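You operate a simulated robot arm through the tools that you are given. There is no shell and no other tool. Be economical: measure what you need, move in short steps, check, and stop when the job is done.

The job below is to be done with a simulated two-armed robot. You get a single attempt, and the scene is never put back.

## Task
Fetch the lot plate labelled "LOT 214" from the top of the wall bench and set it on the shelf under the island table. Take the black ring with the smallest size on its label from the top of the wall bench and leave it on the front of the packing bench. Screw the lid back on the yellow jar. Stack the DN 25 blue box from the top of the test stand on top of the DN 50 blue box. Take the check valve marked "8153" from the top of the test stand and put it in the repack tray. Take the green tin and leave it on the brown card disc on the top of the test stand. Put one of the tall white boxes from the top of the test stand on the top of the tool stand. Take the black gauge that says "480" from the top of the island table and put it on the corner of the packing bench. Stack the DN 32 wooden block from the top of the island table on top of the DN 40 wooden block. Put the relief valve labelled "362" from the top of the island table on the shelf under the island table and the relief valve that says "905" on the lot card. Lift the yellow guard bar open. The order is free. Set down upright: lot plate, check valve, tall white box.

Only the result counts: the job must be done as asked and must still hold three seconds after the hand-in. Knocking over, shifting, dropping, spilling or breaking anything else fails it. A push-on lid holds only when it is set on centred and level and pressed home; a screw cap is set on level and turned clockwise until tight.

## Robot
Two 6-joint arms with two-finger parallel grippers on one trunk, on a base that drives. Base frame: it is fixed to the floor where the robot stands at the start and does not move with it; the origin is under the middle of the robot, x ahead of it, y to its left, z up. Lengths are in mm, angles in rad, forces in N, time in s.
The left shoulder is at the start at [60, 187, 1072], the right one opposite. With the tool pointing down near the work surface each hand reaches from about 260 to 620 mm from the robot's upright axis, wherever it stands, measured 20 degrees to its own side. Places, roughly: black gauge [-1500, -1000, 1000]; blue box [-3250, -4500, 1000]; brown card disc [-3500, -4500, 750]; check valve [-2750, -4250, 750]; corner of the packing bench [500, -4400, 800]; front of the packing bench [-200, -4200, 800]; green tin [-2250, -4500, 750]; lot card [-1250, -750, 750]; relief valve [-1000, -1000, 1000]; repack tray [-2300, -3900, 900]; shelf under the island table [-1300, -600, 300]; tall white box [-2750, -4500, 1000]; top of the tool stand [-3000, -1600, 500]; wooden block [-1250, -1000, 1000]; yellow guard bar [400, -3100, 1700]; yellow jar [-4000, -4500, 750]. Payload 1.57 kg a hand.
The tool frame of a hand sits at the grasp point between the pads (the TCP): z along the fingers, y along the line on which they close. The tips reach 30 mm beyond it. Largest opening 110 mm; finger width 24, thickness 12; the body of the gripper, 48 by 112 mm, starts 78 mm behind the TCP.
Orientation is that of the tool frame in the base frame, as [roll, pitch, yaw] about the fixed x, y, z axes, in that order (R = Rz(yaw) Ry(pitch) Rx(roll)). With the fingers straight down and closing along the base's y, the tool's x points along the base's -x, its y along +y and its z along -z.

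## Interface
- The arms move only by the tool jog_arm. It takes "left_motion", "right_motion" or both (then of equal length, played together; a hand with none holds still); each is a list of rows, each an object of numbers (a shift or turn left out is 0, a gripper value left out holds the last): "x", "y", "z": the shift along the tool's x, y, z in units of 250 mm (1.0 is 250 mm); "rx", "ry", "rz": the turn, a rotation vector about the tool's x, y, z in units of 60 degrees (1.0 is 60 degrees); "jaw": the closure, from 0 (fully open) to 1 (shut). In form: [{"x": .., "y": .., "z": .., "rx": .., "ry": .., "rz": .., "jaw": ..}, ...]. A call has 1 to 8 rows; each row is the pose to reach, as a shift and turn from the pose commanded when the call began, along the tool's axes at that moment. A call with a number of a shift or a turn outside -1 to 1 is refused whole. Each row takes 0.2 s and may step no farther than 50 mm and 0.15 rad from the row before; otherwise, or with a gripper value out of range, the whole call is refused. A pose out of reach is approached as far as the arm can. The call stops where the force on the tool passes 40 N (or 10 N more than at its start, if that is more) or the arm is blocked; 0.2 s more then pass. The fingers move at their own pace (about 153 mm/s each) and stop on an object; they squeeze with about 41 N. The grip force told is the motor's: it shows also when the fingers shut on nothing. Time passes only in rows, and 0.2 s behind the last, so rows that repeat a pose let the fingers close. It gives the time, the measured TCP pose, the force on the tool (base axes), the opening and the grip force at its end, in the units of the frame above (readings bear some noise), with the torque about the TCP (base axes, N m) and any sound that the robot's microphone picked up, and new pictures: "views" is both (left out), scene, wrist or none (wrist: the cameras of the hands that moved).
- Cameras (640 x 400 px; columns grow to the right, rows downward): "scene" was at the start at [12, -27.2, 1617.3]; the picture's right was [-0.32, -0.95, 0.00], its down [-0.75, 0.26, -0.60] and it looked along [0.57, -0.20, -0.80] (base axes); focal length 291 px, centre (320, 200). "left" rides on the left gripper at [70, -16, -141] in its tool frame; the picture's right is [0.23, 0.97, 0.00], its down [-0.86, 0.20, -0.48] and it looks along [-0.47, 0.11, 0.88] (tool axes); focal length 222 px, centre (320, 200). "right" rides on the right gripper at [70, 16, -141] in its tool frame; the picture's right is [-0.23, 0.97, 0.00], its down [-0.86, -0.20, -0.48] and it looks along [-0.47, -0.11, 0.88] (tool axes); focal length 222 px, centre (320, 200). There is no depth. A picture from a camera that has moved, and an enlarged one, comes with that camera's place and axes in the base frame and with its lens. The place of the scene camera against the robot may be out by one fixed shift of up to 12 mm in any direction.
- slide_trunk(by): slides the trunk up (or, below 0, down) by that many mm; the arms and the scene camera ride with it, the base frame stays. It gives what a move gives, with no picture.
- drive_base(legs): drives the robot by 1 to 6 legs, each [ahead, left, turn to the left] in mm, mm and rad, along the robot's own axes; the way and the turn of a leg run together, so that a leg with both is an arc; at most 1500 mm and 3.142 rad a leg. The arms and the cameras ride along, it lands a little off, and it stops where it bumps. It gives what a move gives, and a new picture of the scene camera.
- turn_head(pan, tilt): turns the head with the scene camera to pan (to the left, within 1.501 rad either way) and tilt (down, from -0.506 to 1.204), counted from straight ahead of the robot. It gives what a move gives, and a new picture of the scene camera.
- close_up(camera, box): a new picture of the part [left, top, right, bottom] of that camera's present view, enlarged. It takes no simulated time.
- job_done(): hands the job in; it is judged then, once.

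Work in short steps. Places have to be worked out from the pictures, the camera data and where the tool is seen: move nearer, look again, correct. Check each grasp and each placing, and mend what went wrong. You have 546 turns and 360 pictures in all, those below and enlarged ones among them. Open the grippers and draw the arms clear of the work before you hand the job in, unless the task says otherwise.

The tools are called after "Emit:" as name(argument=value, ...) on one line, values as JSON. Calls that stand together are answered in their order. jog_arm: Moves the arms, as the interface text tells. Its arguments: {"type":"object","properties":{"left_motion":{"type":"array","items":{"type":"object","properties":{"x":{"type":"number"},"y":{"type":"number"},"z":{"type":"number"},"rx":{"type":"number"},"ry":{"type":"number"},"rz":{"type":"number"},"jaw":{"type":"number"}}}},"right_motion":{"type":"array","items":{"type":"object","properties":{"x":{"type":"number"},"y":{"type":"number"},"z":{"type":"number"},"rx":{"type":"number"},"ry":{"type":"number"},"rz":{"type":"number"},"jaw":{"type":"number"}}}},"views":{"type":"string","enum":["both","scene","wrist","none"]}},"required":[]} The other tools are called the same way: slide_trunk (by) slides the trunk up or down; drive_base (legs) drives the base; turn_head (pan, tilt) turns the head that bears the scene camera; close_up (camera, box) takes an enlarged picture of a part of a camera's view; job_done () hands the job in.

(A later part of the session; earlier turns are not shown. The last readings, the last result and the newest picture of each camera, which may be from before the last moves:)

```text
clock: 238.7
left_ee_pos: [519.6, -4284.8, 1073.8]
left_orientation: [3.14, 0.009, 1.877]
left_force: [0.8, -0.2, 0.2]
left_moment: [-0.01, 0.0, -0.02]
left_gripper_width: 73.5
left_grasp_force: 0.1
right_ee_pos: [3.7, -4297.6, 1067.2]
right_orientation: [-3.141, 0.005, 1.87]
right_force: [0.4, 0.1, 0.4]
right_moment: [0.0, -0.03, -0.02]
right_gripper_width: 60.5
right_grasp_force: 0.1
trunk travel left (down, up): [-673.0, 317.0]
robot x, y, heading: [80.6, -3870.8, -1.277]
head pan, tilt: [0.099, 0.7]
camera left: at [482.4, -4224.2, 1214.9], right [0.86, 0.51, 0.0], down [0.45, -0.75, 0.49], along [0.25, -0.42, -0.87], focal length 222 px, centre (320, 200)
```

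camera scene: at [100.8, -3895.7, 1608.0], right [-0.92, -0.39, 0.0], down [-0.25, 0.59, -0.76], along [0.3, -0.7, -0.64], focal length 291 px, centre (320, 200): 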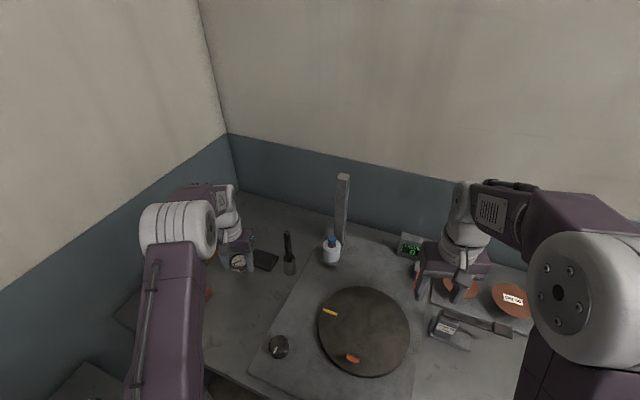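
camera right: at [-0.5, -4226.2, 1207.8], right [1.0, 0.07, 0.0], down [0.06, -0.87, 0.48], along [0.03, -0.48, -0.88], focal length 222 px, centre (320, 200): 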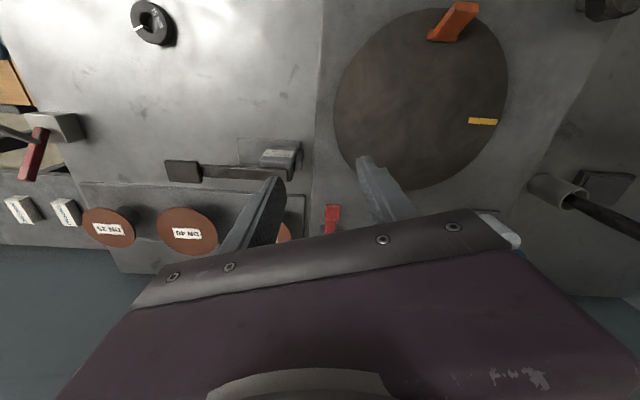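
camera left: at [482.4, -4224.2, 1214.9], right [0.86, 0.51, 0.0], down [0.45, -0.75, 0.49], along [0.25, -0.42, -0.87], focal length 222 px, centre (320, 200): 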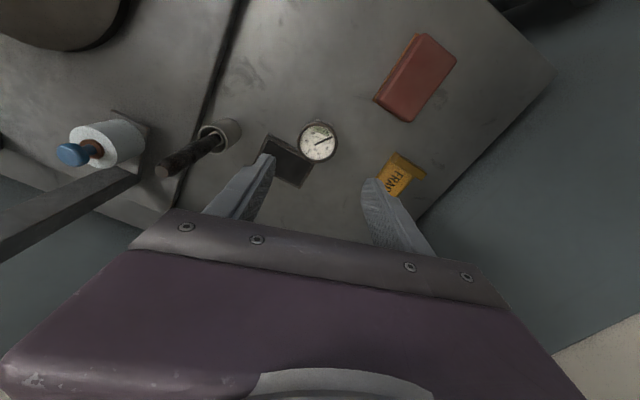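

The gauge is placed. Next the yellow guard bar on the rack: raise the hands, back away from the bench and turn to face the rack.

Emit:
jog_arm(left_motion=[{"z": -0.15}, {"z": -0.3}, {"z": -0.4}], right_motion=[{"z": -0.1}, {"z": -0.2}, {"z": -0.3}], views="none")

Emit:
drive_base(legs=[[-320, 0, 0], [0, -350, 0], [0, 0, 1.27], [0, 560, 0]])

Emit:
turn_head(pan=0.0, tilt=0.0)

```text
clock: 239.5
left_ee_pos: [516.8, -4281.7, 1169.8]
left_orientation: [3.139, 0.005, 1.878]
left_force: [0.3, -0.9, 0.1]
left_moment: [0.02, 0.0, 0.0]
left_gripper_width: 73.7
left_grasp_force: 0.1
left hand out of reach, approached as far as the arm can: row 3
right_ee_pos: [5.4, -4298.6, 1139.2]
right_orientation: [-3.14, 0.004, 1.871]
right_force: [0.2, 1.2, 0.5]
right_moment: [0.01, -0.02, 0.0]
right_gripper_width: 60.4
right_grasp_force: 0.0
trunk travel left (down, up): [-673.0, 317.0]
robot x, y, heading: [85.1, -3874.8, -1.27]
head pan, tilt: [0.099, 0.7]
```

```text
clock: 249.4
left_ee_pos: [158.3, -2832.9, 1170.6]
left_orientation: [3.139, 0.01, -3.118]
left_force: [0.2, -0.1, -1.4]
left_moment: [0.01, 0.03, 0.0]
left_gripper_width: 73.7
left_grasp_force: 0.1
right_ee_pos: [31.1, -3328.5, 1139.5]
right_orientation: [-3.141, 0.004, -3.128]
right_force: [0.0, -0.1, 0.1]
right_moment: [0.02, -0.02, 0.01]
right_gripper_width: 60.5
right_grasp_force: 0.0
trunk travel left (down, up): [-673.0, 317.0]
robot x, y, heading: [-357.1, -3129.5, 0.01]
head pan, tilt: [0.099, 0.7]
camera scene: at [-331.1, -3127.1, 1608.0], right [0.11, -0.99, 0.0], down [-0.64, -0.07, -0.76], along [0.76, 0.08, -0.64], focal length 291 px, centre (320, 200)
```

scene: 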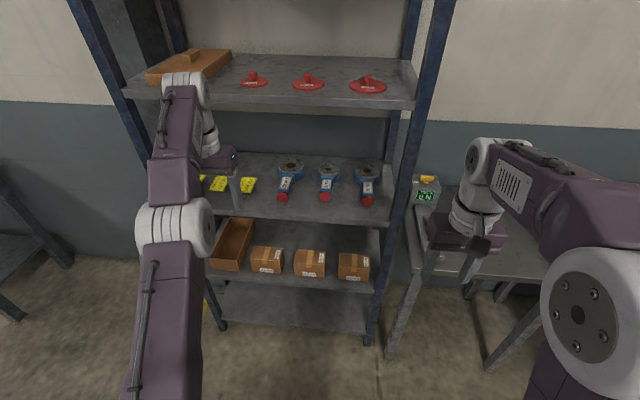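

```text
clock: 250.5
left_ee_pos: [158.4, -2832.5, 1171.0]
left_orientation: [3.141, 0.01, -3.119]
left_force: [0.2, 0.7, -0.2]
left_moment: [-0.01, -0.04, 0.0]
left_gripper_width: 73.8
left_grasp_force: 0.0
right_ee_pos: [30.8, -3328.5, 1139.4]
right_orientation: [-3.141, 0.004, -3.129]
right_force: [-0.3, -0.7, -0.5]
right_moment: [-0.02, -0.05, 0.03]
right_gripper_width: 60.4
right_grasp_force: 0.0
trunk travel left (down, up): [-673.0, 317.0]
robot x, y, heading: [-361.3, -3134.4, 0.01]
head pan, tilt: [0.0, 0.0]
camera scene: at [-325.5, -3135.1, 1671.8], right [0.01, -1.0, 0.0], down [0.0, 0.0, -1.0], along [1.0, 0.01, 0.0], focal length 291 px, centre (320, 200)
```

scene: 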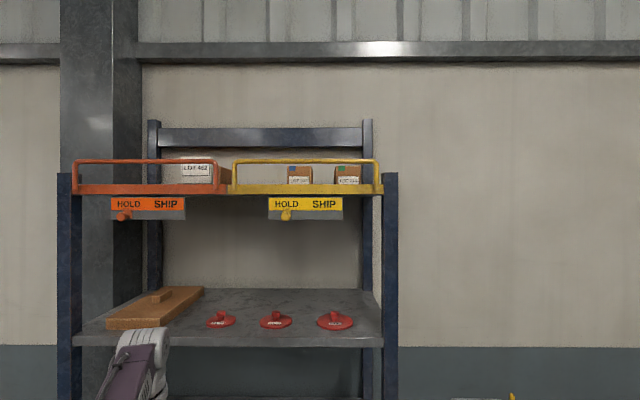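

Emit:
close_up(camera="scene", box=[210, 140, 410, 230])

Emit:
close_up(camera="scene", box=[60, 140, 260, 230])

```text
3.20 times, centred on (310, 185) of scene
camera zoom: at [-325.5, -3135.1, 1671.8], right [0.01, -1.0, 0.0], down [0.0, 0.0, -1.0], along [1.0, 0.01, 0.0], focal length 932 px, centre (352, 248)
```

zoom: 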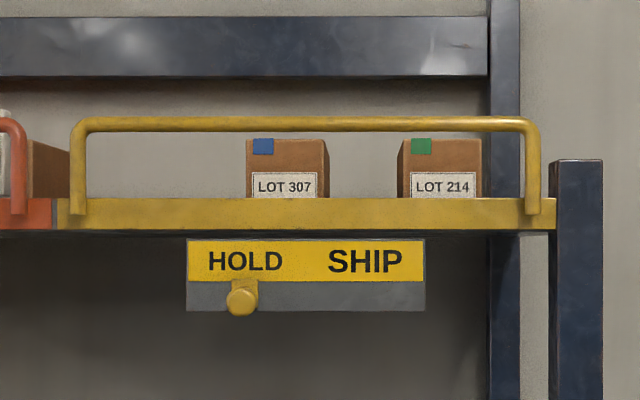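

```text
3.20 times, centred on (160, 185) of scene
camera zoom: at [-325.5, -3135.1, 1671.8], right [0.01, -1.0, 0.0], down [0.0, 0.0, -1.0], along [1.0, 0.01, 0.0], focal length 932 px, centre (832, 248)
```

zoom: 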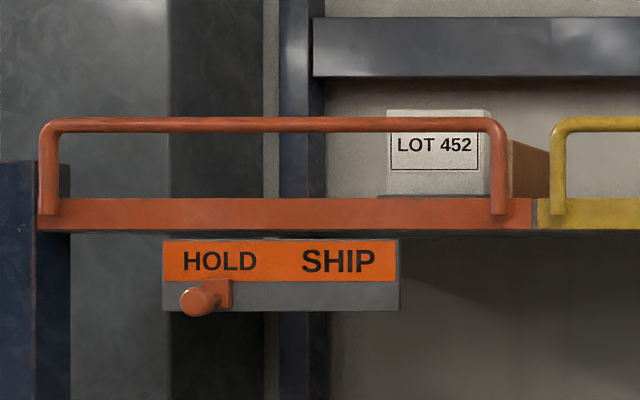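

The U-bar stands in front of the boxes, crossbar near z ≈ 1770. I raise the trunk and turn the left tool to point forward.

Emit:
slide_trunk(by=310)

Emit:
jog_arm(left_motion=[{"ry": -0.14, "x": 0.02}, {"ry": -0.28, "x": 0.04}, {"ry": -0.42, "x": 0.06}, {"ry": -0.56, "x": 0.08}, {"ry": -0.7, "x": 0.1}, {"ry": -0.84, "x": 0.12}, {"ry": -0.98, "x": 0.14}], views="none")

```text
clock: 253.6
left_ee_pos: [159.2, -2832.6, 1481.0]
left_orientation: [3.139, 0.008, -3.118]
left_force: [0.1, -0.3, 0.2]
left_moment: [0.01, -0.02, 0.04]
left_gripper_width: 73.7
left_grasp_force: 0.0
right_ee_pos: [30.7, -3328.2, 1449.5]
right_orientation: [-3.138, 0.003, -3.129]
right_force: [0.9, 0.1, 0.6]
right_moment: [0.05, -0.02, 0.01]
right_gripper_width: 60.8
right_grasp_force: 0.0
trunk travel left (down, up): [-983.0, 7.0]
robot x, y, heading: [-357.1, -3133.5, 0.01]
head pan, tilt: [0.0, 0.0]
```

```text
clock: 255.2
left_ee_pos: [123.0, -2834.6, 1480.2]
left_orientation: [3.137, 1.034, -3.122]
left_force: [0.7, 0.3, 0.5]
left_moment: [-0.02, 0.01, -0.03]
left_gripper_width: 74.0
left_grasp_force: 0.0
right_ee_pos: [30.1, -3326.9, 1451.0]
right_orientation: [-3.141, 0.003, -3.13]
right_force: [1.0, 0.5, 0.4]
right_moment: [0.01, 0.01, 0.01]
right_gripper_width: 60.2
right_grasp_force: 0.0
trunk travel left (down, up): [-983.0, 7.0]
robot x, y, heading: [-354.9, -3129.8, 0.013]
head pan, tilt: [0.0, 0.0]
```

Emit:
jog_arm(left_motion=[{"ry": -0.13, "x": -0.12, "z": -0.07}, {"ry": -0.26, "x": -0.25, "z": -0.15}, {"ry": -0.39, "x": -0.38, "z": -0.22}, {"ry": -0.52, "x": -0.516, "z": -0.306}], views="none")

```text
clock: 256.1
left_ee_pos: [123.2, -2835.7, 1632.2]
left_orientation: [0.169, 1.56, 0.192]
left_force: [0.0, -0.5, -0.5]
left_moment: [-0.02, -0.01, 0.03]
left_gripper_width: 73.7
left_grasp_force: 0.0
right_ee_pos: [30.8, -3327.9, 1448.9]
right_orientation: [-3.139, 0.003, -3.128]
right_force: [-0.4, 0.0, -0.3]
right_moment: [0.0, -0.02, -0.03]
right_gripper_width: 60.5
right_grasp_force: 0.1
trunk travel left (down, up): [-983.0, 7.0]
robot x, y, heading: [-356.6, -3133.7, 0.012]
head pan, tilt: [0.0, 0.0]
```

Tool now points forward. Roll it 90° so the fingers close vertically, and raise it.

Emit:
jog_arm(left_motion=[{"rz": 0.14, "x": -0.08}, {"rz": 0.28, "x": -0.16}, {"rz": 0.42, "x": -0.24}, {"rz": 0.56, "x": -0.32}, {"rz": 0.7, "x": -0.4}, {"rz": 0.84, "x": -0.48}, {"rz": 0.98, "x": -0.52}], views="none")

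Emit:
jog_arm(left_motion=[{"rz": 0.13}, {"rz": 0.26}, {"rz": 0.39}, {"rz": 0.52}], views="both")

```text
clock: 257.8
left_ee_pos: [121.8, -2832.4, 1761.4]
left_orientation: [1.56, 0.541, 1.586]
left_force: [-0.1, 0.1, -0.1]
left_moment: [0.0, 0.03, -0.03]
left_gripper_width: 73.5
left_grasp_force: 0.0
right_ee_pos: [31.1, -3327.8, 1450.2]
right_orientation: [-3.14, 0.004, -3.129]
right_force: [-0.3, 0.3, 0.7]
right_moment: [0.02, -0.02, 0.03]
right_gripper_width: 60.4
right_grasp_force: 0.0
trunk travel left (down, up): [-983.0, 7.0]
robot x, y, heading: [-356.1, -3128.5, 0.009]
head pan, tilt: [0.0, 0.0]
```

```text
clock: 258.8
left_ee_pos: [120.5, -2839.8, 1786.2]
left_orientation: [1.574, -0.001, 1.593]
left_force: [0.0, 0.9, 0.0]
left_moment: [0.0, -0.02, -0.03]
left_gripper_width: 73.7
left_grasp_force: 0.1
left hand out of reach, approached as far as the arm can: row 3, 4
right_ee_pos: [30.3, -3327.8, 1449.7]
right_orientation: [-3.14, 0.003, -3.13]
right_force: [0.5, -0.2, 0.4]
right_moment: [0.01, 0.04, -0.01]
right_gripper_width: 60.4
right_grasp_force: 0.0
trunk travel left (down, up): [-983.0, 7.0]
robot x, y, heading: [-355.5, -3132.8, 0.008]
head pan, tilt: [0.0, 0.0]
camera scene: at [-325.9, -3135.3, 1981.9], right [0.01, -1.0, 0.0], down [0.0, 0.0, -1.0], along [1.0, 0.01, 0.0], focal length 291 px, centre (320, 200)
camera left: at [-22.0, -2774.6, 1770.8], right [0.0, 0.23, 0.97], down [-0.46, -0.87, 0.2], along [0.89, -0.45, 0.1], focal length 222 px, centre (320, 200)
```

scene: 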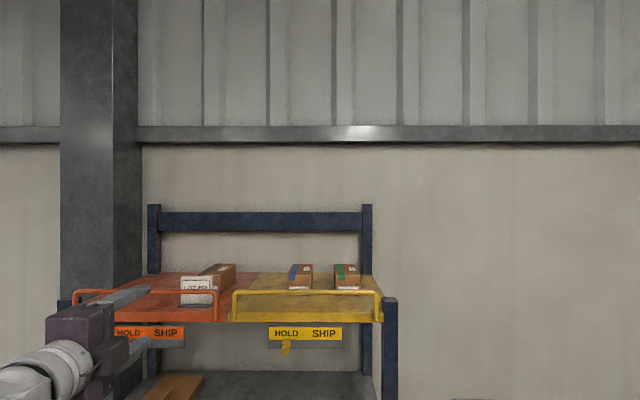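
left: 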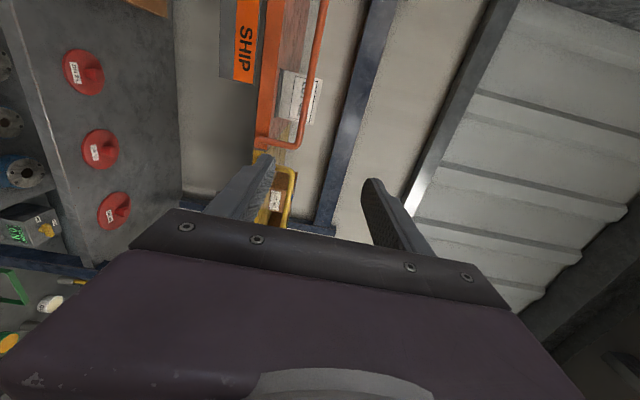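

The crossbar computes to x ≈ 370, z ≈ 1764, y −2930…−3270. I drive nearer, staying short of it.

Emit:
drive_base(legs=[[170, -157, -0.01]])

Emit:
jog_arm(left_motion=[{"x": -0.16, "y": -0.03}, {"x": -0.32, "y": -0.06}, {"x": -0.4, "y": -0.08}], views="both")

```text
clock: 260.5
left_ee_pos: [289.9, -2994.6, 1786.6]
left_orientation: [1.57, 0.004, 1.579]
left_force: [-0.2, 1.0, 0.0]
left_moment: [0.01, 0.01, -0.04]
left_gripper_width: 73.8
left_grasp_force: 0.1
right_ee_pos: [193.5, -3482.6, 1452.0]
right_orientation: [-3.136, 0.006, 3.139]
right_force: [0.8, 0.0, 0.2]
right_moment: [-0.03, -0.06, -0.01]
right_gripper_width: 60.5
right_grasp_force: 0.1
trunk travel left (down, up): [-983.0, 7.0]
robot x, y, heading: [-187.2, -3283.9, -0.01]
head pan, tilt: [0.0, 0.0]
camera scene: at [-162.1, -3282.6, 1982.0], right [0.0, -1.0, 0.0], down [0.0, 0.0, -1.0], along [1.0, 0.0, 0.0], focal length 291 px, centre (320, 200)
```

scene: 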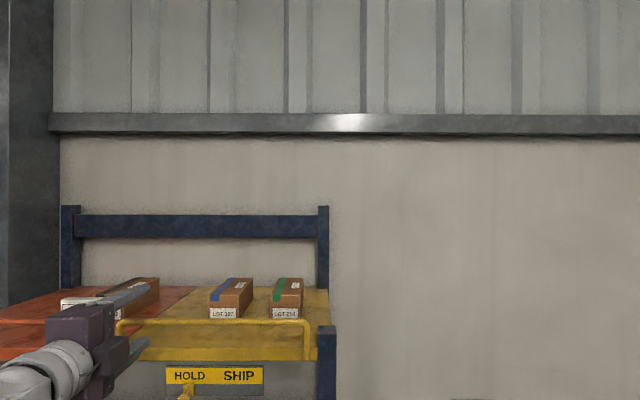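

```text
clock: 261.3
left_ee_pos: [312.4, -3099.3, 1766.6]
left_orientation: [1.574, 0.001, 1.581]
left_force: [-0.1, 0.1, -0.8]
left_moment: [0.02, 0.01, -0.01]
left_gripper_width: 73.6
left_grasp_force: 0.1
left hand out of reach, approached as far as the arm can: row 1, 2, 3
right_ee_pos: [197.3, -3485.7, 1450.3]
right_orientation: [-3.141, 0.003, 3.138]
right_force: [-0.3, 0.4, 0.3]
right_moment: [0.03, 0.01, -0.01]
right_gripper_width: 60.3
right_grasp_force: 0.1
trunk travel left (down, up): [-983.0, 7.0]
robot x, y, heading: [-188.2, -3283.6, -0.005]
head pan, tilt: [0.0, 0.0]
camera scene: at [-156.4, -3287.7, 1981.9], right [0.0, -1.0, 0.0], down [0.0, 0.0, -1.0], along [1.0, 0.0, 0.0], focal length 291 px, centre (320, 200)
camera left: at [170.4, -3031.9, 1751.6], right [0.0, 0.23, 0.97], down [-0.47, -0.86, 0.2], along [0.88, -0.46, 0.11], focal length 222 px, centre (320, 200)
```

scene: 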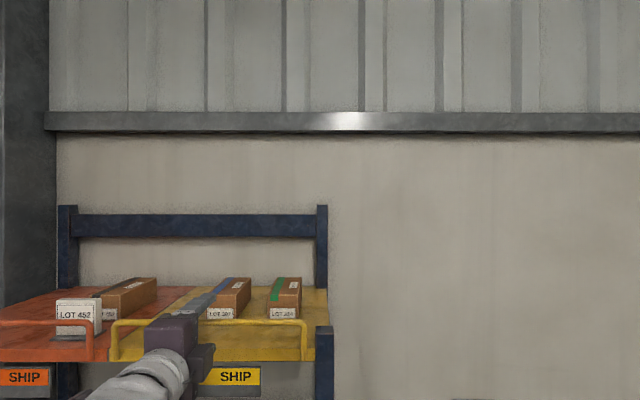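
left: 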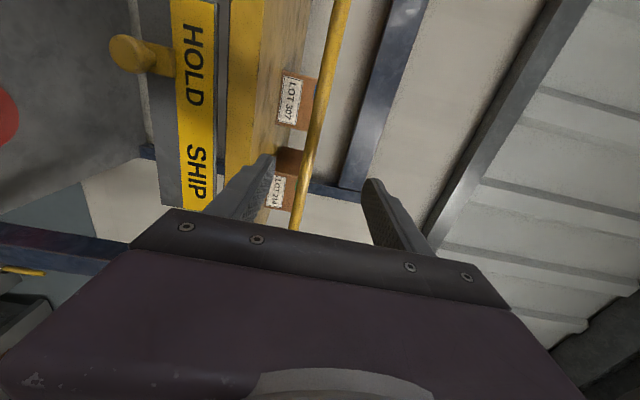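

The bar lies between the open fingers (z ≈ 1757, x ≈ 370). Advance and close on it.

Emit:
jog_arm(left_motion=[{"z": 0.12, "y": -0.02}, {"z": 0.235, "y": -0.035}, {"z": 0.235, "y": -0.035}], views="wrist")

```text
clock: 262.1
left_ee_pos: [369.3, -3099.6, 1758.4]
left_orientation: [1.572, -0.002, 1.579]
left_force: [-0.5, -0.2, 0.6]
left_moment: [0.01, 0.03, -0.03]
left_gripper_width: 73.9
left_grasp_force: 0.0
right_ee_pos: [197.4, -3486.6, 1450.4]
right_orientation: [-3.14, 0.006, 3.139]
right_force: [0.6, 0.2, 0.2]
right_moment: [-0.02, -0.01, -0.02]
right_gripper_width: 60.5
right_grasp_force: 0.0
trunk travel left (down, up): [-983.0, 7.0]
robot x, y, heading: [-186.9, -3285.2, -0.006]
head pan, tilt: [0.0, 0.0]
camera left: at [227.7, -3032.9, 1742.0], right [0.0, 0.23, 0.97], down [-0.47, -0.86, 0.2], along [0.88, -0.46, 0.11], focal length 222 px, centre (320, 200)
```

left: 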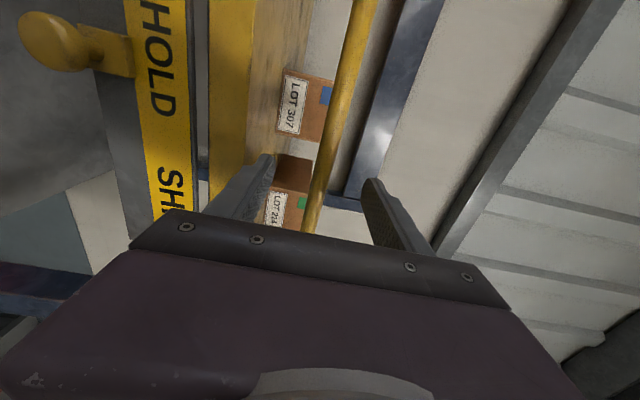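

Emit:
jog_arm(left_motion=[{"jaw": 0.7}, {"jaw": 0.95}, {"jaw": 0.95}], views="wrist")

```text
clock: 262.9
left_ee_pos: [370.4, -3098.9, 1756.5]
left_orientation: [1.577, 0.002, 1.58]
left_force: [-1.8, 0.4, -10.2]
left_moment: [0.0, -0.04, -0.14]
left_gripper_width: 14.7
left_grasp_force: 5.0
right_ee_pos: [198.8, -3486.3, 1449.9]
right_orientation: [-3.141, 0.004, 3.139]
right_force: [-0.5, 0.5, 0.5]
right_moment: [0.02, -0.01, 0.02]
right_gripper_width: 60.5
right_grasp_force: 0.0
trunk travel left (down, up): [-983.0, 7.0]
robot x, y, heading: [-190.0, -3283.7, -0.005]
head pan, tilt: [0.0, 0.0]
camera left: at [229.0, -3032.3, 1740.8], right [0.0, 0.23, 0.97], down [-0.47, -0.86, 0.2], along [0.88, -0.46, 0.1], focal length 222 px, centre (320, 200)
```

left: 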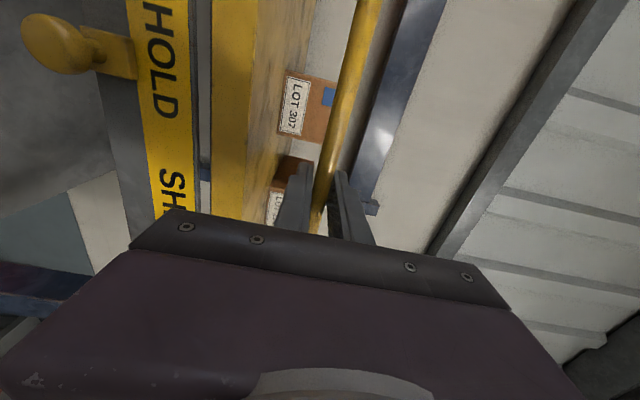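

Gripped the bar (14.7 mm). Try lifting gently 25 mm.

Emit:
jog_arm(left_motion=[{"y": 0.03}, {"y": 0.06}, {"y": 0.1}], views="both")

```text
clock: 263.8
left_ee_pos: [372.2, -3099.8, 1764.4]
left_orientation: [1.591, 0.004, 1.575]
left_force: [-8.8, -3.3, -29.1]
left_moment: [0.01, -0.1, -0.25]
left_gripper_width: 31.1
left_grasp_force: 14.8
left hand out of reach, approached as far as the arm can: row 2, 3
right_ee_pos: [198.3, -3486.3, 1449.6]
right_orientation: [-3.137, 0.004, 3.138]
right_force: [-0.5, -0.6, 0.0]
right_moment: [0.02, 0.0, 0.03]
right_gripper_width: 60.5
right_grasp_force: 0.0
trunk travel left (down, up): [-983.0, 7.0]
robot x, y, heading: [-189.1, -3287.2, -0.003]
head pan, tilt: [0.0, 0.0]
stopped in row 3 (left hand): the force on the tool passed its limit (the readings are from after the stop); the commanded pose is now the measured one
camera scene: at [-155.0, -3287.5, 1981.9], right [0.0, -1.0, 0.0], down [0.0, 0.0, -1.0], along [1.0, 0.0, 0.0], focal length 291 px, centre (320, 200)
camera left: at [230.5, -3032.1, 1750.8], right [0.02, 0.23, 0.97], down [-0.47, -0.86, 0.21], along [0.88, -0.46, 0.09], focal length 222 px, centre (320, 200)
```

scene: 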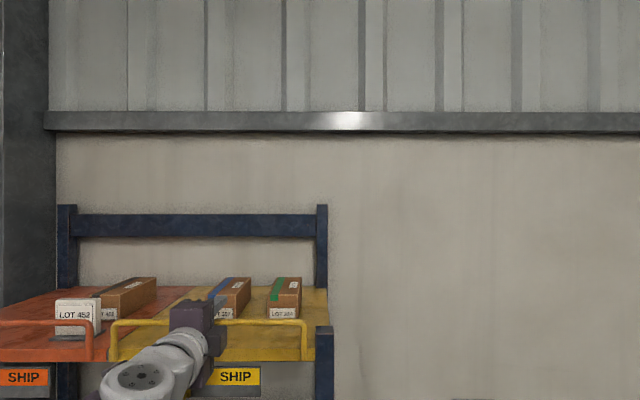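
left: 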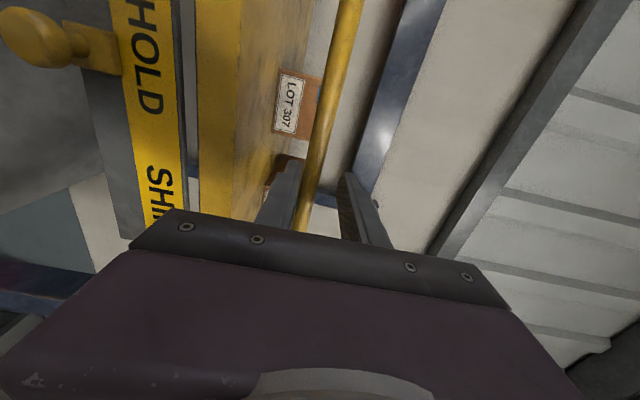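

Straight up is blocked (29 N). I relieve that and test whether it hinges, pulling gently toward the robot.

Emit:
jog_arm(left_motion=[{"y": -0.03}, {"y": -0.03}, {"y": -0.03, "z": -0.03}, {"y": -0.03, "z": -0.06}], views="wrist")

```text
clock: 264.8
left_ee_pos: [359.8, -3099.6, 1759.8]
left_orientation: [1.587, 0.003, 1.579]
left_force: [4.6, -0.7, -20.8]
left_moment: [0.03, -0.24, 0.23]
left_gripper_width: 23.9
left_grasp_force: 10.3
left hand out of reach, approached as far as the arm can: row 1
right_ee_pos: [201.5, -3485.7, 1448.7]
right_orientation: [-3.14, 0.001, 3.138]
right_force: [0.5, -0.1, -0.2]
right_moment: [-0.02, -0.02, 0.02]
right_gripper_width: 60.5
right_grasp_force: 0.0
trunk travel left (down, up): [-983.0, 7.0]
robot x, y, heading: [-186.6, -3281.9, -0.005]
head pan, tilt: [0.0, 0.0]
camera left: at [218.1, -3032.5, 1745.1], right [0.01, 0.23, 0.97], down [-0.47, -0.86, 0.21], along [0.88, -0.46, 0.1], focal length 222 px, centre (320, 200)
```

left: 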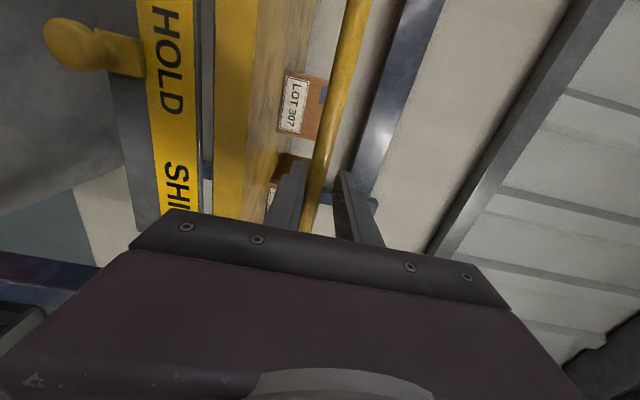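

Emit:
jog_arm(left_motion=[{"y": -0.02, "z": 0.03}, {"y": -0.02, "z": 0.03, "jaw": 1}, {"y": -0.02, "z": 0.03, "jaw": 1}, {"y": -0.02, "z": 0.0, "jaw": 1}, {"y": -0.02, "z": -0.04, "jaw": 1}], views="both")

```text
clock: 266.0
left_ee_pos: [355.2, -3100.3, 1750.0]
left_orientation: [1.593, 0.001, 1.579]
left_force: [8.1, -2.0, -26.5]
left_moment: [0.1, -0.32, 0.11]
left_gripper_width: 11.6
left_grasp_force: 29.0
right_ee_pos: [205.5, -3486.9, 1448.6]
right_orientation: [-3.141, -0.002, 3.137]
right_force: [0.2, 0.9, 0.0]
right_moment: [0.02, -0.02, -0.02]
right_gripper_width: 60.5
right_grasp_force: 0.0
trunk travel left (down, up): [-983.0, 7.0]
robot x, y, heading: [-188.6, -3285.4, -0.003]
head pan, tilt: [0.0, 0.0]
camera scene: at [-145.0, -3288.5, 1981.5], right [0.0, -1.0, 0.0], down [-0.01, 0.0, -1.0], along [1.0, 0.0, -0.01], focal length 291 px, centre (320, 200)
camera left: at [213.4, -3032.3, 1738.9], right [0.02, 0.23, 0.97], down [-0.47, -0.86, 0.21], along [0.88, -0.46, 0.09], focal length 222 px, centre (320, 200)
```

scene: 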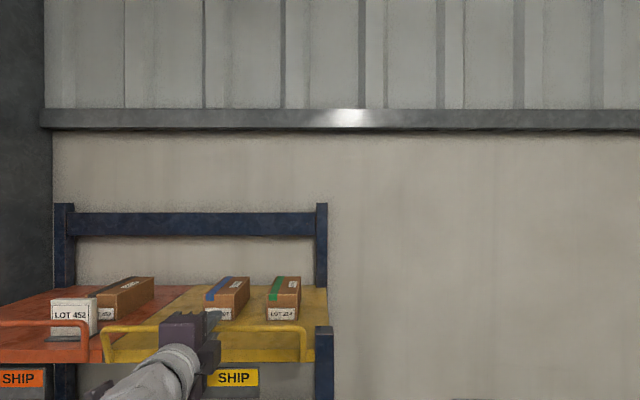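
left: 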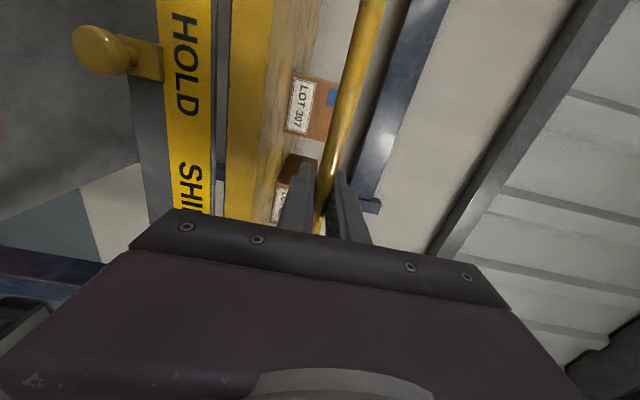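

Emit:
close_up(camera="scene", box=[80, 260, 360, 400])

Emit:
close_up(camera="left", box=[200, 0, 420, 240])

```text
2.29 times, centred on (220, 330) of scene
camera zoom: at [-145.0, -3288.5, 1981.5], right [0.0, -1.0, 0.0], down [-0.01, 0.0, -1.0], along [1.0, 0.0, -0.01], focal length 665 px, centre (549, -97)
```

zoom: 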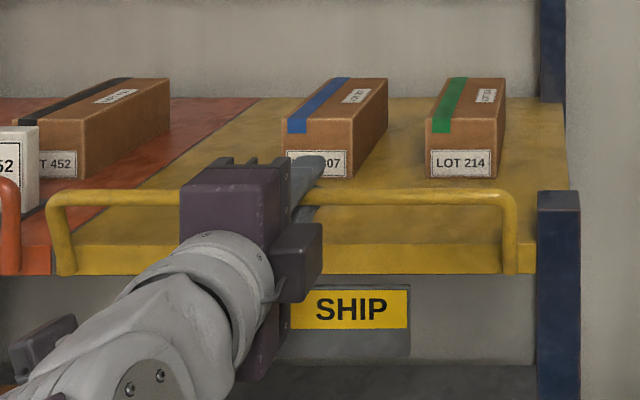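

```text
1.67 times, centred on (310, 120) of left
camera zoom: at [213.4, -3032.3, 1738.9], right [0.02, 0.23, 0.97], down [-0.47, -0.86, 0.21], along [0.88, -0.46, 0.09], focal length 370 px, centre (337, 333)
```

zoom: 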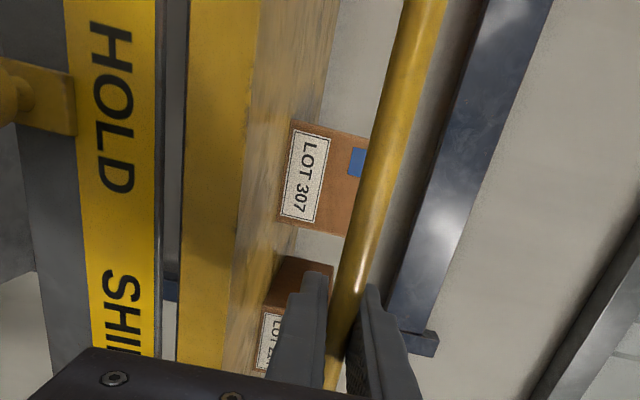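

I test the hinge idea once more: centre on the bar, grip fully and pull 25 mm.

Emit:
jog_arm(left_motion=[{"jaw": 0.85}, {"jaw": 0.85, "z": 0.06, "y": -0.01}, {"z": 0.06, "y": -0.01, "jaw": 1}, {"z": 0.06, "y": -0.01, "jaw": 1}, {"z": 0.0, "y": -0.01, "jaw": 1}, {"z": -0.05, "y": -0.01, "jaw": 1}], views="both")

```text
clock: 267.4
left_ee_pos: [342.0, -3098.5, 1750.3]
left_orientation: [1.589, 0.003, 1.579]
left_force: [5.6, -0.2, -16.5]
left_moment: [0.12, -0.06, -0.12]
left_gripper_width: 11.4
left_grasp_force: 28.6
right_ee_pos: [202.8, -3486.7, 1448.1]
right_orientation: [-3.14, 0.0, 3.138]
right_force: [0.1, 0.3, 0.3]
right_moment: [-0.02, -0.05, -0.04]
right_gripper_width: 60.4
right_grasp_force: 0.0
trunk travel left (down, up): [-983.0, 7.0]
robot x, y, heading: [-190.2, -3289.3, -0.003]
head pan, tilt: [0.0, 0.0]
camera scene: at [-148.0, -3287.8, 1981.5], right [0.0, -1.0, 0.0], down [0.0, 0.0, -1.0], along [1.0, 0.0, 0.0], focal length 291 px, centre (320, 200)
camera left: at [198.5, -3031.3, 1736.4], right [0.02, 0.23, 0.97], down [-0.47, -0.86, 0.21], along [0.88, -0.46, 0.09], focal length 222 px, centre (320, 200)
```

scene: 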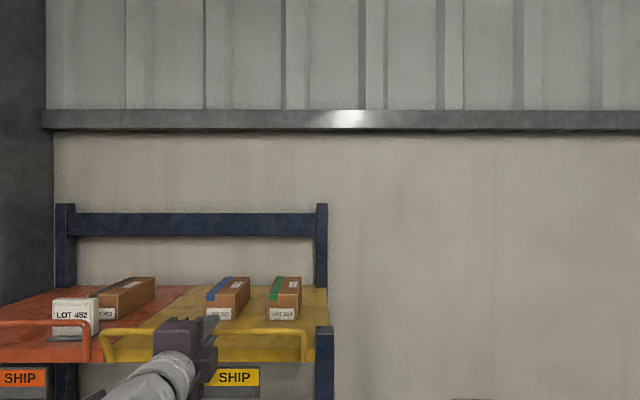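
left: 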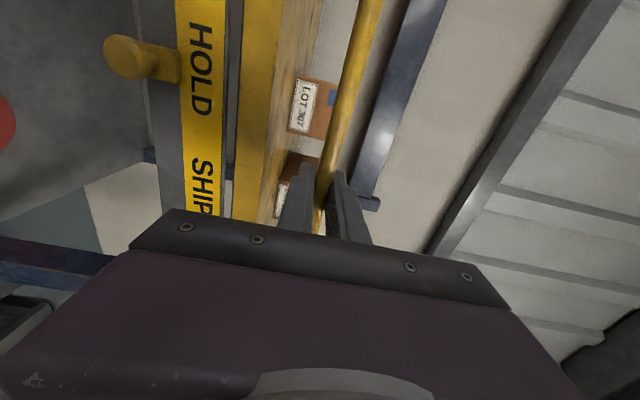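

Relative to the orange bar the yellow one has swung out toward me: it is hinged at the rail. I follow its arc outward and down a little and check.

Emit:
jog_arm(left_motion=[{"z": -0.045, "y": -0.025, "jaw": 1}, {"z": -0.091, "y": -0.058, "jaw": 1}, {"z": -0.124, "y": -0.098, "jaw": 1}], views="both")

```text
clock: 268.2
left_ee_pos: [312.6, -3098.8, 1731.9]
left_orientation: [1.574, 0.004, 1.581]
left_force: [-1.7, 2.2, -0.4]
left_moment: [0.19, 0.07, 0.28]
left_gripper_width: 11.8
left_grasp_force: 29.2
left hand out of reach, approached as far as the arm can: row 2, 3
right_ee_pos: [195.9, -3486.2, 1450.4]
right_orientation: [-3.141, 0.006, 3.14]
right_force: [-0.1, -0.9, -0.6]
right_moment: [0.01, 0.02, -0.02]
right_gripper_width: 60.4
right_grasp_force: 0.1
trunk travel left (down, up): [-983.0, 7.0]
robot x, y, heading: [-186.8, -3284.5, -0.003]
head pan, tilt: [0.0, 0.0]
camera scene: at [-157.7, -3286.8, 1982.1], right [0.0, -1.0, 0.0], down [0.0, 0.0, -1.0], along [1.0, 0.0, 0.0], focal length 291 px, centre (320, 200)
camera left: at [170.6, -3031.8, 1716.6], right [0.0, 0.23, 0.97], down [-0.47, -0.86, 0.2], along [0.88, -0.46, 0.11], focal length 222 px, centre (320, 200)
```

scene: 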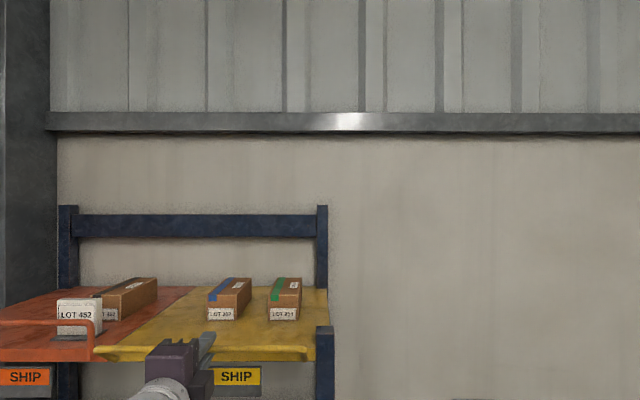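
left: 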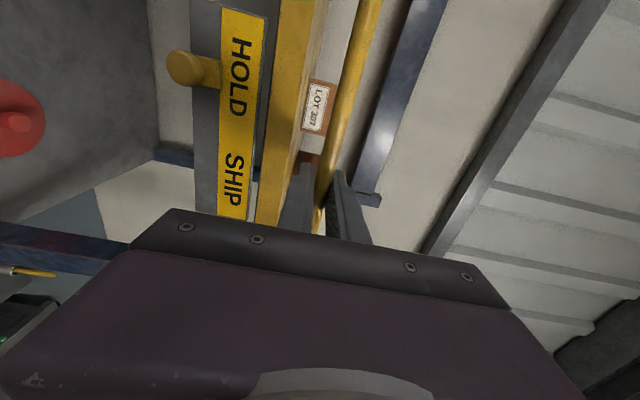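

It swings freely outward. Continue along the arc to horizontal.

Emit:
jog_arm(left_motion=[{"z": -0.025, "y": -0.05, "jaw": 1}, {"z": -0.042, "y": -0.095, "jaw": 1}, {"z": -0.048, "y": -0.145, "jaw": 1}, {"z": -0.042, "y": -0.195, "jaw": 1}], views="both")

```text
clock: 269.2
left_ee_pos: [302.1, -3100.1, 1679.4]
left_orientation: [1.579, 0.002, 1.581]
left_force: [-14.1, 2.7, -3.8]
left_moment: [0.34, 0.04, -0.09]
left_gripper_width: 11.8
left_grasp_force: 29.1
left hand out of reach, approached as far as the arm can: row 1, 2, 3, 4
right_ee_pos: [191.3, -3484.9, 1451.1]
right_orientation: [-3.138, 0.01, 3.138]
right_force: [1.1, 0.2, 0.5]
right_moment: [0.02, -0.04, 0.05]
right_gripper_width: 60.6
right_grasp_force: 0.0
trunk travel left (down, up): [-983.0, 7.0]
robot x, y, heading: [-189.6, -3285.2, 0.001]
head pan, tilt: [0.0, 0.0]
camera scene: at [-164.2, -3286.6, 1981.8], right [0.0, -1.0, 0.0], down [0.0, 0.0, -1.0], along [1.0, 0.0, 0.0], focal length 291 px, centre (320, 200)
camera left: at [159.8, -3032.0, 1665.5], right [0.01, 0.23, 0.97], down [-0.47, -0.86, 0.21], along [0.88, -0.46, 0.1], focal length 222 px, centre (320, 200)
```

scene: 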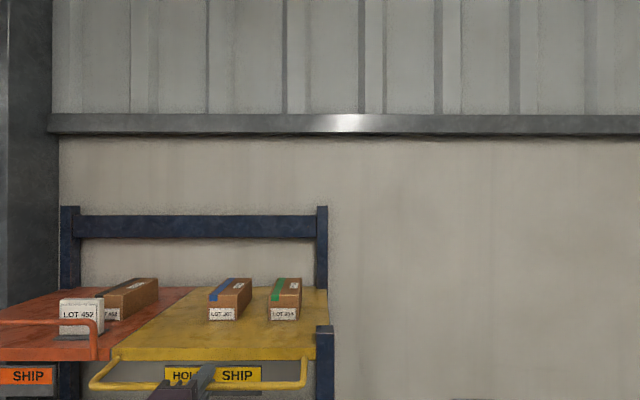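
left: 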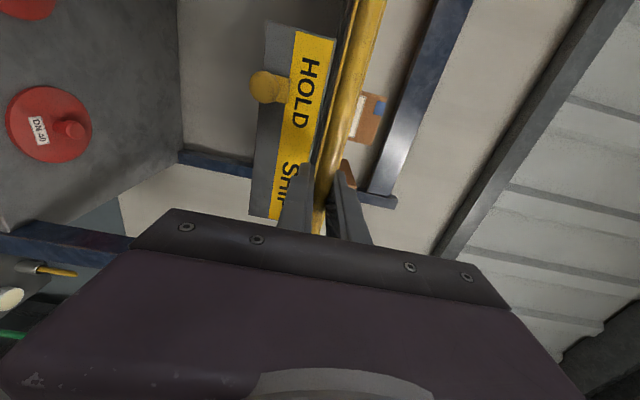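

The bar is now out and below horizontal. I try a little further to find its stop.

Emit:
jog_arm(left_motion=[{"y": -0.03, "z": 0.01}, {"y": -0.06, "z": 0.03}], views="scene")

```text
clock: 269.8
left_ee_pos: [306.7, -3099.0, 1667.4]
left_orientation: [1.578, 0.003, 1.581]
left_force: [-20.6, 3.9, -9.6]
left_moment: [0.35, -0.03, 0.05]
left_gripper_width: 11.5
left_grasp_force: 29.1
right_ee_pos: [190.1, -3484.5, 1451.7]
right_orientation: [-3.137, 0.012, 3.138]
right_force: [0.3, -0.7, -0.2]
right_moment: [0.01, 0.03, -0.02]
right_gripper_width: 60.5
right_grasp_force: 0.1
trunk travel left (down, up): [-983.0, 7.0]
robot x, y, heading: [-189.0, -3285.8, -0.005]
head pan, tilt: [0.0, 0.0]
camera scene: at [-166.7, -3286.2, 1981.9], right [0.0, -1.0, 0.0], down [0.01, 0.0, -1.0], along [1.0, 0.0, 0.01], focal length 291 px, centre (320, 200)
```

scene: 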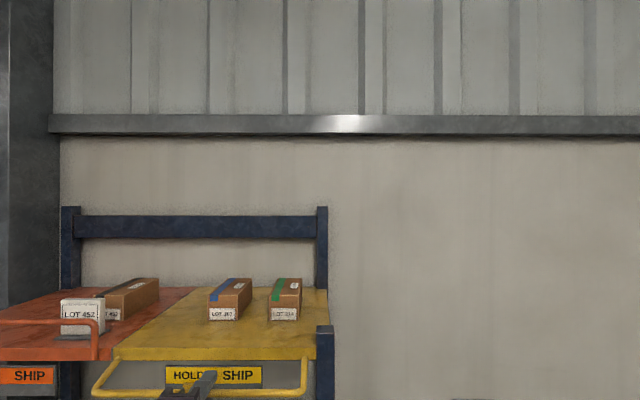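

It's well open. I release the bar, retract and see where it rests.

Emit:
jog_arm(left_motion=[{"jaw": 0.8}, {"jaw": 0.6}, {"jaw": 0.5}, {"z": -0.15}, {"z": -0.3}], views="both")

```text
clock: 271.0
left_ee_pos: [300.1, -3102.7, 1651.8]
left_orientation: [1.582, 0.003, 1.581]
left_force: [0.0, -0.2, -0.5]
left_moment: [-0.03, 0.01, -0.02]
left_gripper_width: 55.3
left_grasp_force: 0.2
left hand out of reach, approached as far as the arm can: row 4, 5
right_ee_pos: [198.1, -3486.4, 1450.6]
right_orientation: [-3.141, 0.005, 3.136]
right_force: [-0.3, -0.6, 0.1]
right_moment: [0.02, 0.02, 0.02]
right_gripper_width: 60.5
right_grasp_force: 0.2
trunk travel left (down, up): [-983.0, 7.0]
robot x, y, heading: [-185.8, -3285.6, -0.002]
head pan, tilt: [0.0, 0.0]
camera scene: at [-155.1, -3288.7, 1981.9], right [0.0, -1.0, 0.0], down [0.0, 0.0, -1.0], along [1.0, 0.0, 0.0], focal length 291 px, centre (320, 200)
camera left: at [159.4, -3034.3, 1637.3], right [0.01, 0.23, 0.97], down [-0.47, -0.86, 0.21], along [0.88, -0.46, 0.1], focal length 222 px, centre (320, 200)
```

scene: 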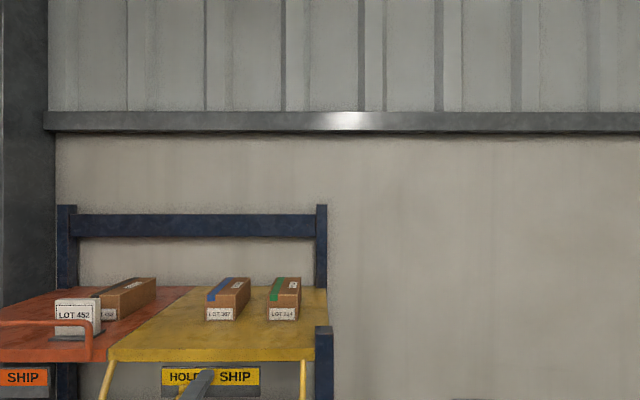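
left: 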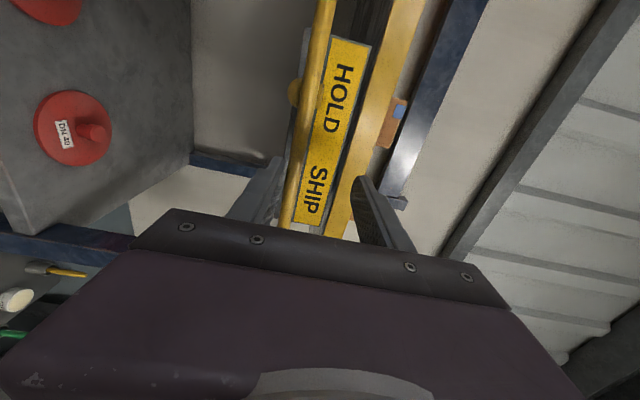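

The bar hangs open by itself. I back the base away and look.

Emit:
drive_base(legs=[[-200, 0, 0]])

Emit:
turn_head(pan=0.2, tilt=0.35)

Emit:
close_up(camera="scene", box=[160, 130, 440, 310])

```text
clock: 272.6
left_ee_pos: [107.2, -3102.5, 1650.6]
left_orientation: [1.585, 0.002, 1.575]
left_force: [0.3, -0.1, -0.4]
left_moment: [-0.02, 0.0, 0.0]
left_gripper_width: 55.2
left_grasp_force: 0.0
right_ee_pos: [0.9, -3488.7, 1448.5]
right_orientation: [-3.14, -0.001, 3.131]
right_force: [0.2, -0.4, -1.0]
right_moment: [-0.01, 0.08, -0.01]
right_gripper_width: 60.4
right_grasp_force: 0.1
trunk travel left (down, up): [-983.0, 7.0]
robot x, y, heading: [-390.7, -3279.0, -0.01]
head pan, tilt: [0.0, 0.0]
camera scene: at [-349.5, -3287.3, 1981.7], right [-0.01, -1.0, 0.0], down [0.0, 0.0, -1.0], along [1.0, -0.01, 0.0], focal length 291 px, centre (320, 200)
```

scene: 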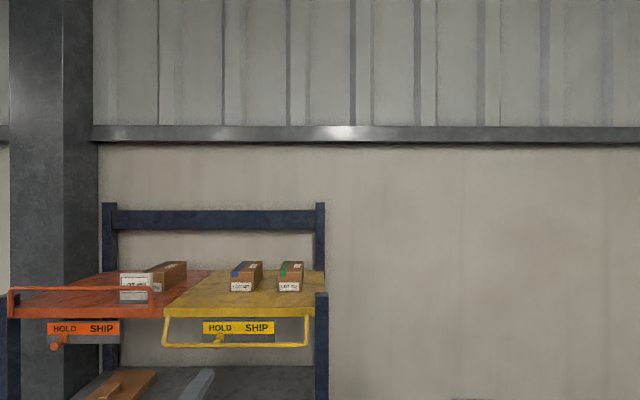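

```text
clock: 273.4
left_ee_pos: [99.9, -3102.7, 1652.7]
left_orientation: [1.581, 0.002, 1.576]
left_force: [0.4, -0.1, -0.1]
left_moment: [0.0, 0.02, -0.01]
left_gripper_width: 55.0
left_grasp_force: 0.0
right_ee_pos: [-4.7, -3486.9, 1451.3]
right_orientation: [-3.138, 0.003, 3.132]
right_force: [0.5, -0.5, 0.7]
right_moment: [0.01, 0.01, -0.03]
right_gripper_width: 60.3
right_grasp_force: 0.0
trunk travel left (down, up): [-983.0, 7.0]
robot x, y, heading: [-391.7, -3283.9, -0.005]
head pan, tilt: [0.201, 0.351]
camera scene: at [-355.2, -3268.7, 1949.5], right [0.19, -0.98, 0.0], down [-0.34, -0.07, -0.94], along [0.92, 0.18, -0.34], focal length 291 px, centre (320, 200)
```

scene: 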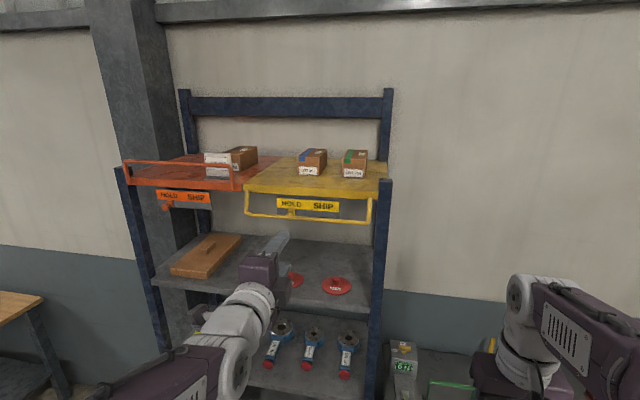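

```text
2.22 times, centred on (300, 220) of scene
camera zoom: at [-355.2, -3268.7, 1949.5], right [0.19, -0.98, 0.0], down [-0.34, -0.07, -0.94], along [0.92, 0.18, -0.34], focal length 647 px, centre (364, 156)
```

zoom: 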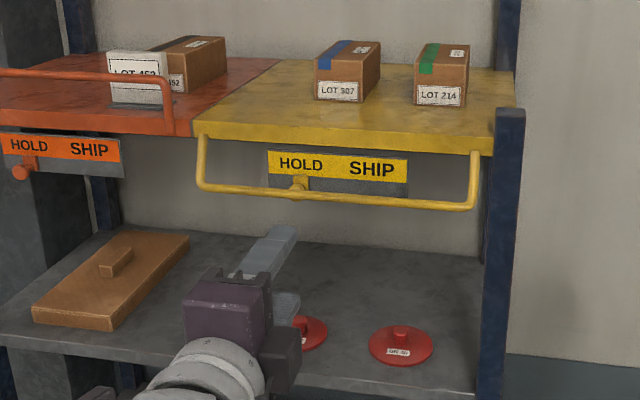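

The bar has folded fully down off the shelf front: open. Next I return the left hand to pointing down and lower the trunk.

Emit:
drive_base(legs=[[-300, 0, 0]])

Emit:
jog_arm(left_motion=[{"rz": -0.14, "y": -0.05, "jaw": 0.2}, {"rz": -0.28, "y": -0.1}, {"rz": -0.42, "y": -0.15}, {"rz": -0.56, "y": -0.2}, {"rz": -0.7, "y": -0.25}, {"rz": -0.84, "y": -0.3}, {"rz": -0.98, "y": -0.35}], views="none")

Emit:
jog_arm(left_motion=[{"rz": -0.13}, {"rz": -0.26}, {"rz": -0.39}, {"rz": -0.52}], views="none")

Emit:
jog_arm(left_motion=[{"ry": 0.14}, {"ry": 0.28}, {"ry": 0.42}, {"ry": 0.56}, {"ry": 0.7}, {"ry": 0.84}, {"ry": 0.98}], views="none")

Emit:
jog_arm(left_motion=[{"ry": 0.13}, {"ry": 0.26}, {"ry": 0.39}, {"ry": 0.52}], views="none")

Emit:
slide_trunk(by=-280)

```text
clock: 275.5
left_ee_pos: [-195.9, -3101.0, 1651.7]
left_orientation: [1.584, 0.002, 1.571]
left_force: [1.0, -0.1, 1.1]
left_moment: [-0.01, -0.01, -0.01]
left_gripper_width: 54.8
left_grasp_force: 0.0
right_ee_pos: [-303.6, -3485.9, 1448.5]
right_orientation: [-3.14, 0.001, 3.128]
right_force: [0.4, -0.7, -1.0]
right_moment: [0.0, 0.02, 0.0]
right_gripper_width: 60.8
right_grasp_force: 0.1
trunk travel left (down, up): [-983.0, 7.0]
robot x, y, heading: [-694.0, -3280.1, -0.016]
head pan, tilt: [0.201, 0.351]
camera scene: at [-652.3, -3265.2, 1949.3], right [0.18, -0.98, 0.0], down [-0.34, -0.06, -0.94], along [0.92, 0.17, -0.35], focal length 291 px, centre (320, 200)
```

scene: 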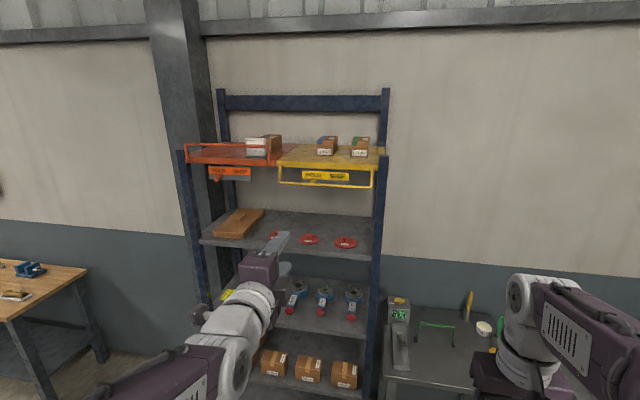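

```text
clock: 277.1
left_ee_pos: [-197.8, -3102.6, 1567.0]
left_orientation: [1.591, 1.032, 1.588]
left_force: [0.0, 0.1, 0.0]
left_moment: [0.03, -0.03, 0.0]
left_gripper_width: 88.0
left_grasp_force: 0.2
left hand out of reach, approached as far as the arm can: row 7
right_ee_pos: [-306.7, -3485.2, 1449.5]
right_orientation: [-3.14, 0.005, 3.128]
right_force: [0.0, -0.1, -0.1]
right_moment: [0.01, -0.01, 0.04]
right_gripper_width: 60.5
right_grasp_force: 0.1
trunk travel left (down, up): [-983.0, 7.0]
robot x, y, heading: [-692.2, -3280.0, -0.01]
head pan, tilt: [0.201, 0.351]
```

```text
clock: 278.1
left_ee_pos: [-197.7, -3102.6, 1567.1]
left_orientation: [-2.73, 1.561, -2.728]
left_force: [0.4, -0.2, -0.7]
left_moment: [-0.01, 0.01, 0.01]
left_gripper_width: 88.0
left_grasp_force: 0.0
right_ee_pos: [-306.7, -3485.4, 1449.5]
right_orientation: [-3.14, 0.005, 3.128]
right_force: [-0.4, 0.6, -1.3]
right_moment: [0.0, -0.03, 0.01]
right_gripper_width: 60.2
right_grasp_force: 0.0
trunk travel left (down, up): [-983.0, 7.0]
robot x, y, heading: [-691.0, -3280.5, -0.013]
head pan, tilt: [0.201, 0.351]
```

```text
clock: 279.7
left_ee_pos: [-195.0, -3101.8, 1565.8]
left_orientation: [-3.138, 0.533, -3.139]
left_force: [0.2, -0.9, -0.1]
left_moment: [0.0, -0.01, 0.02]
left_gripper_width: 87.9
left_grasp_force: 0.1
left hand out of reach, approached as far as the arm can: row 3
right_ee_pos: [-304.8, -3485.1, 1448.8]
right_orientation: [-3.14, 0.002, 3.127]
right_force: [-0.2, 0.1, 0.1]
right_moment: [0.0, 0.04, 0.04]
right_gripper_width: 60.5
right_grasp_force: 0.2
trunk travel left (down, up): [-983.0, 7.0]
robot x, y, heading: [-689.0, -3279.3, -0.01]
head pan, tilt: [0.201, 0.351]
```

```text
clock: 280.7
left_ee_pos: [-211.8, -3101.0, 1550.0]
left_orientation: [-3.14, -0.01, -3.141]
left_force: [0.8, 0.3, -0.2]
left_moment: [0.02, 0.02, 0.01]
left_gripper_width: 88.0
left_grasp_force: 0.1
left hand out of reach, approached as far as the arm can: row 4
right_ee_pos: [-306.4, -3485.4, 1450.0]
right_orientation: [-3.14, 0.001, 3.128]
right_force: [-0.3, -0.6, 0.0]
right_moment: [-0.03, -0.03, -0.01]
right_gripper_width: 60.5
right_grasp_force: 0.0
trunk travel left (down, up): [-983.0, 7.0]
robot x, y, heading: [-691.3, -3277.8, -0.013]
head pan, tilt: [0.201, 0.351]
```

```text
clock: 283.5
left_ee_pos: [-213.1, -3101.0, 1271.4]
left_orientation: [-3.138, -0.009, 3.141]
left_force: [0.5, -0.3, 0.3]
left_moment: [-0.02, 0.02, 0.01]
left_gripper_width: 88.0
left_grasp_force: 0.1
right_ee_pos: [-308.2, -3485.0, 1169.9]
right_orientation: [-3.141, 0.002, 3.128]
right_force: [0.3, 1.3, 0.0]
right_moment: [0.0, 0.03, 0.01]
right_gripper_width: 60.6
right_grasp_force: 0.0
trunk travel left (down, up): [-703.0, 287.0]
robot x, y, heading: [-689.8, -3277.2, -0.013]
head pan, tilt: [0.201, 0.351]
```

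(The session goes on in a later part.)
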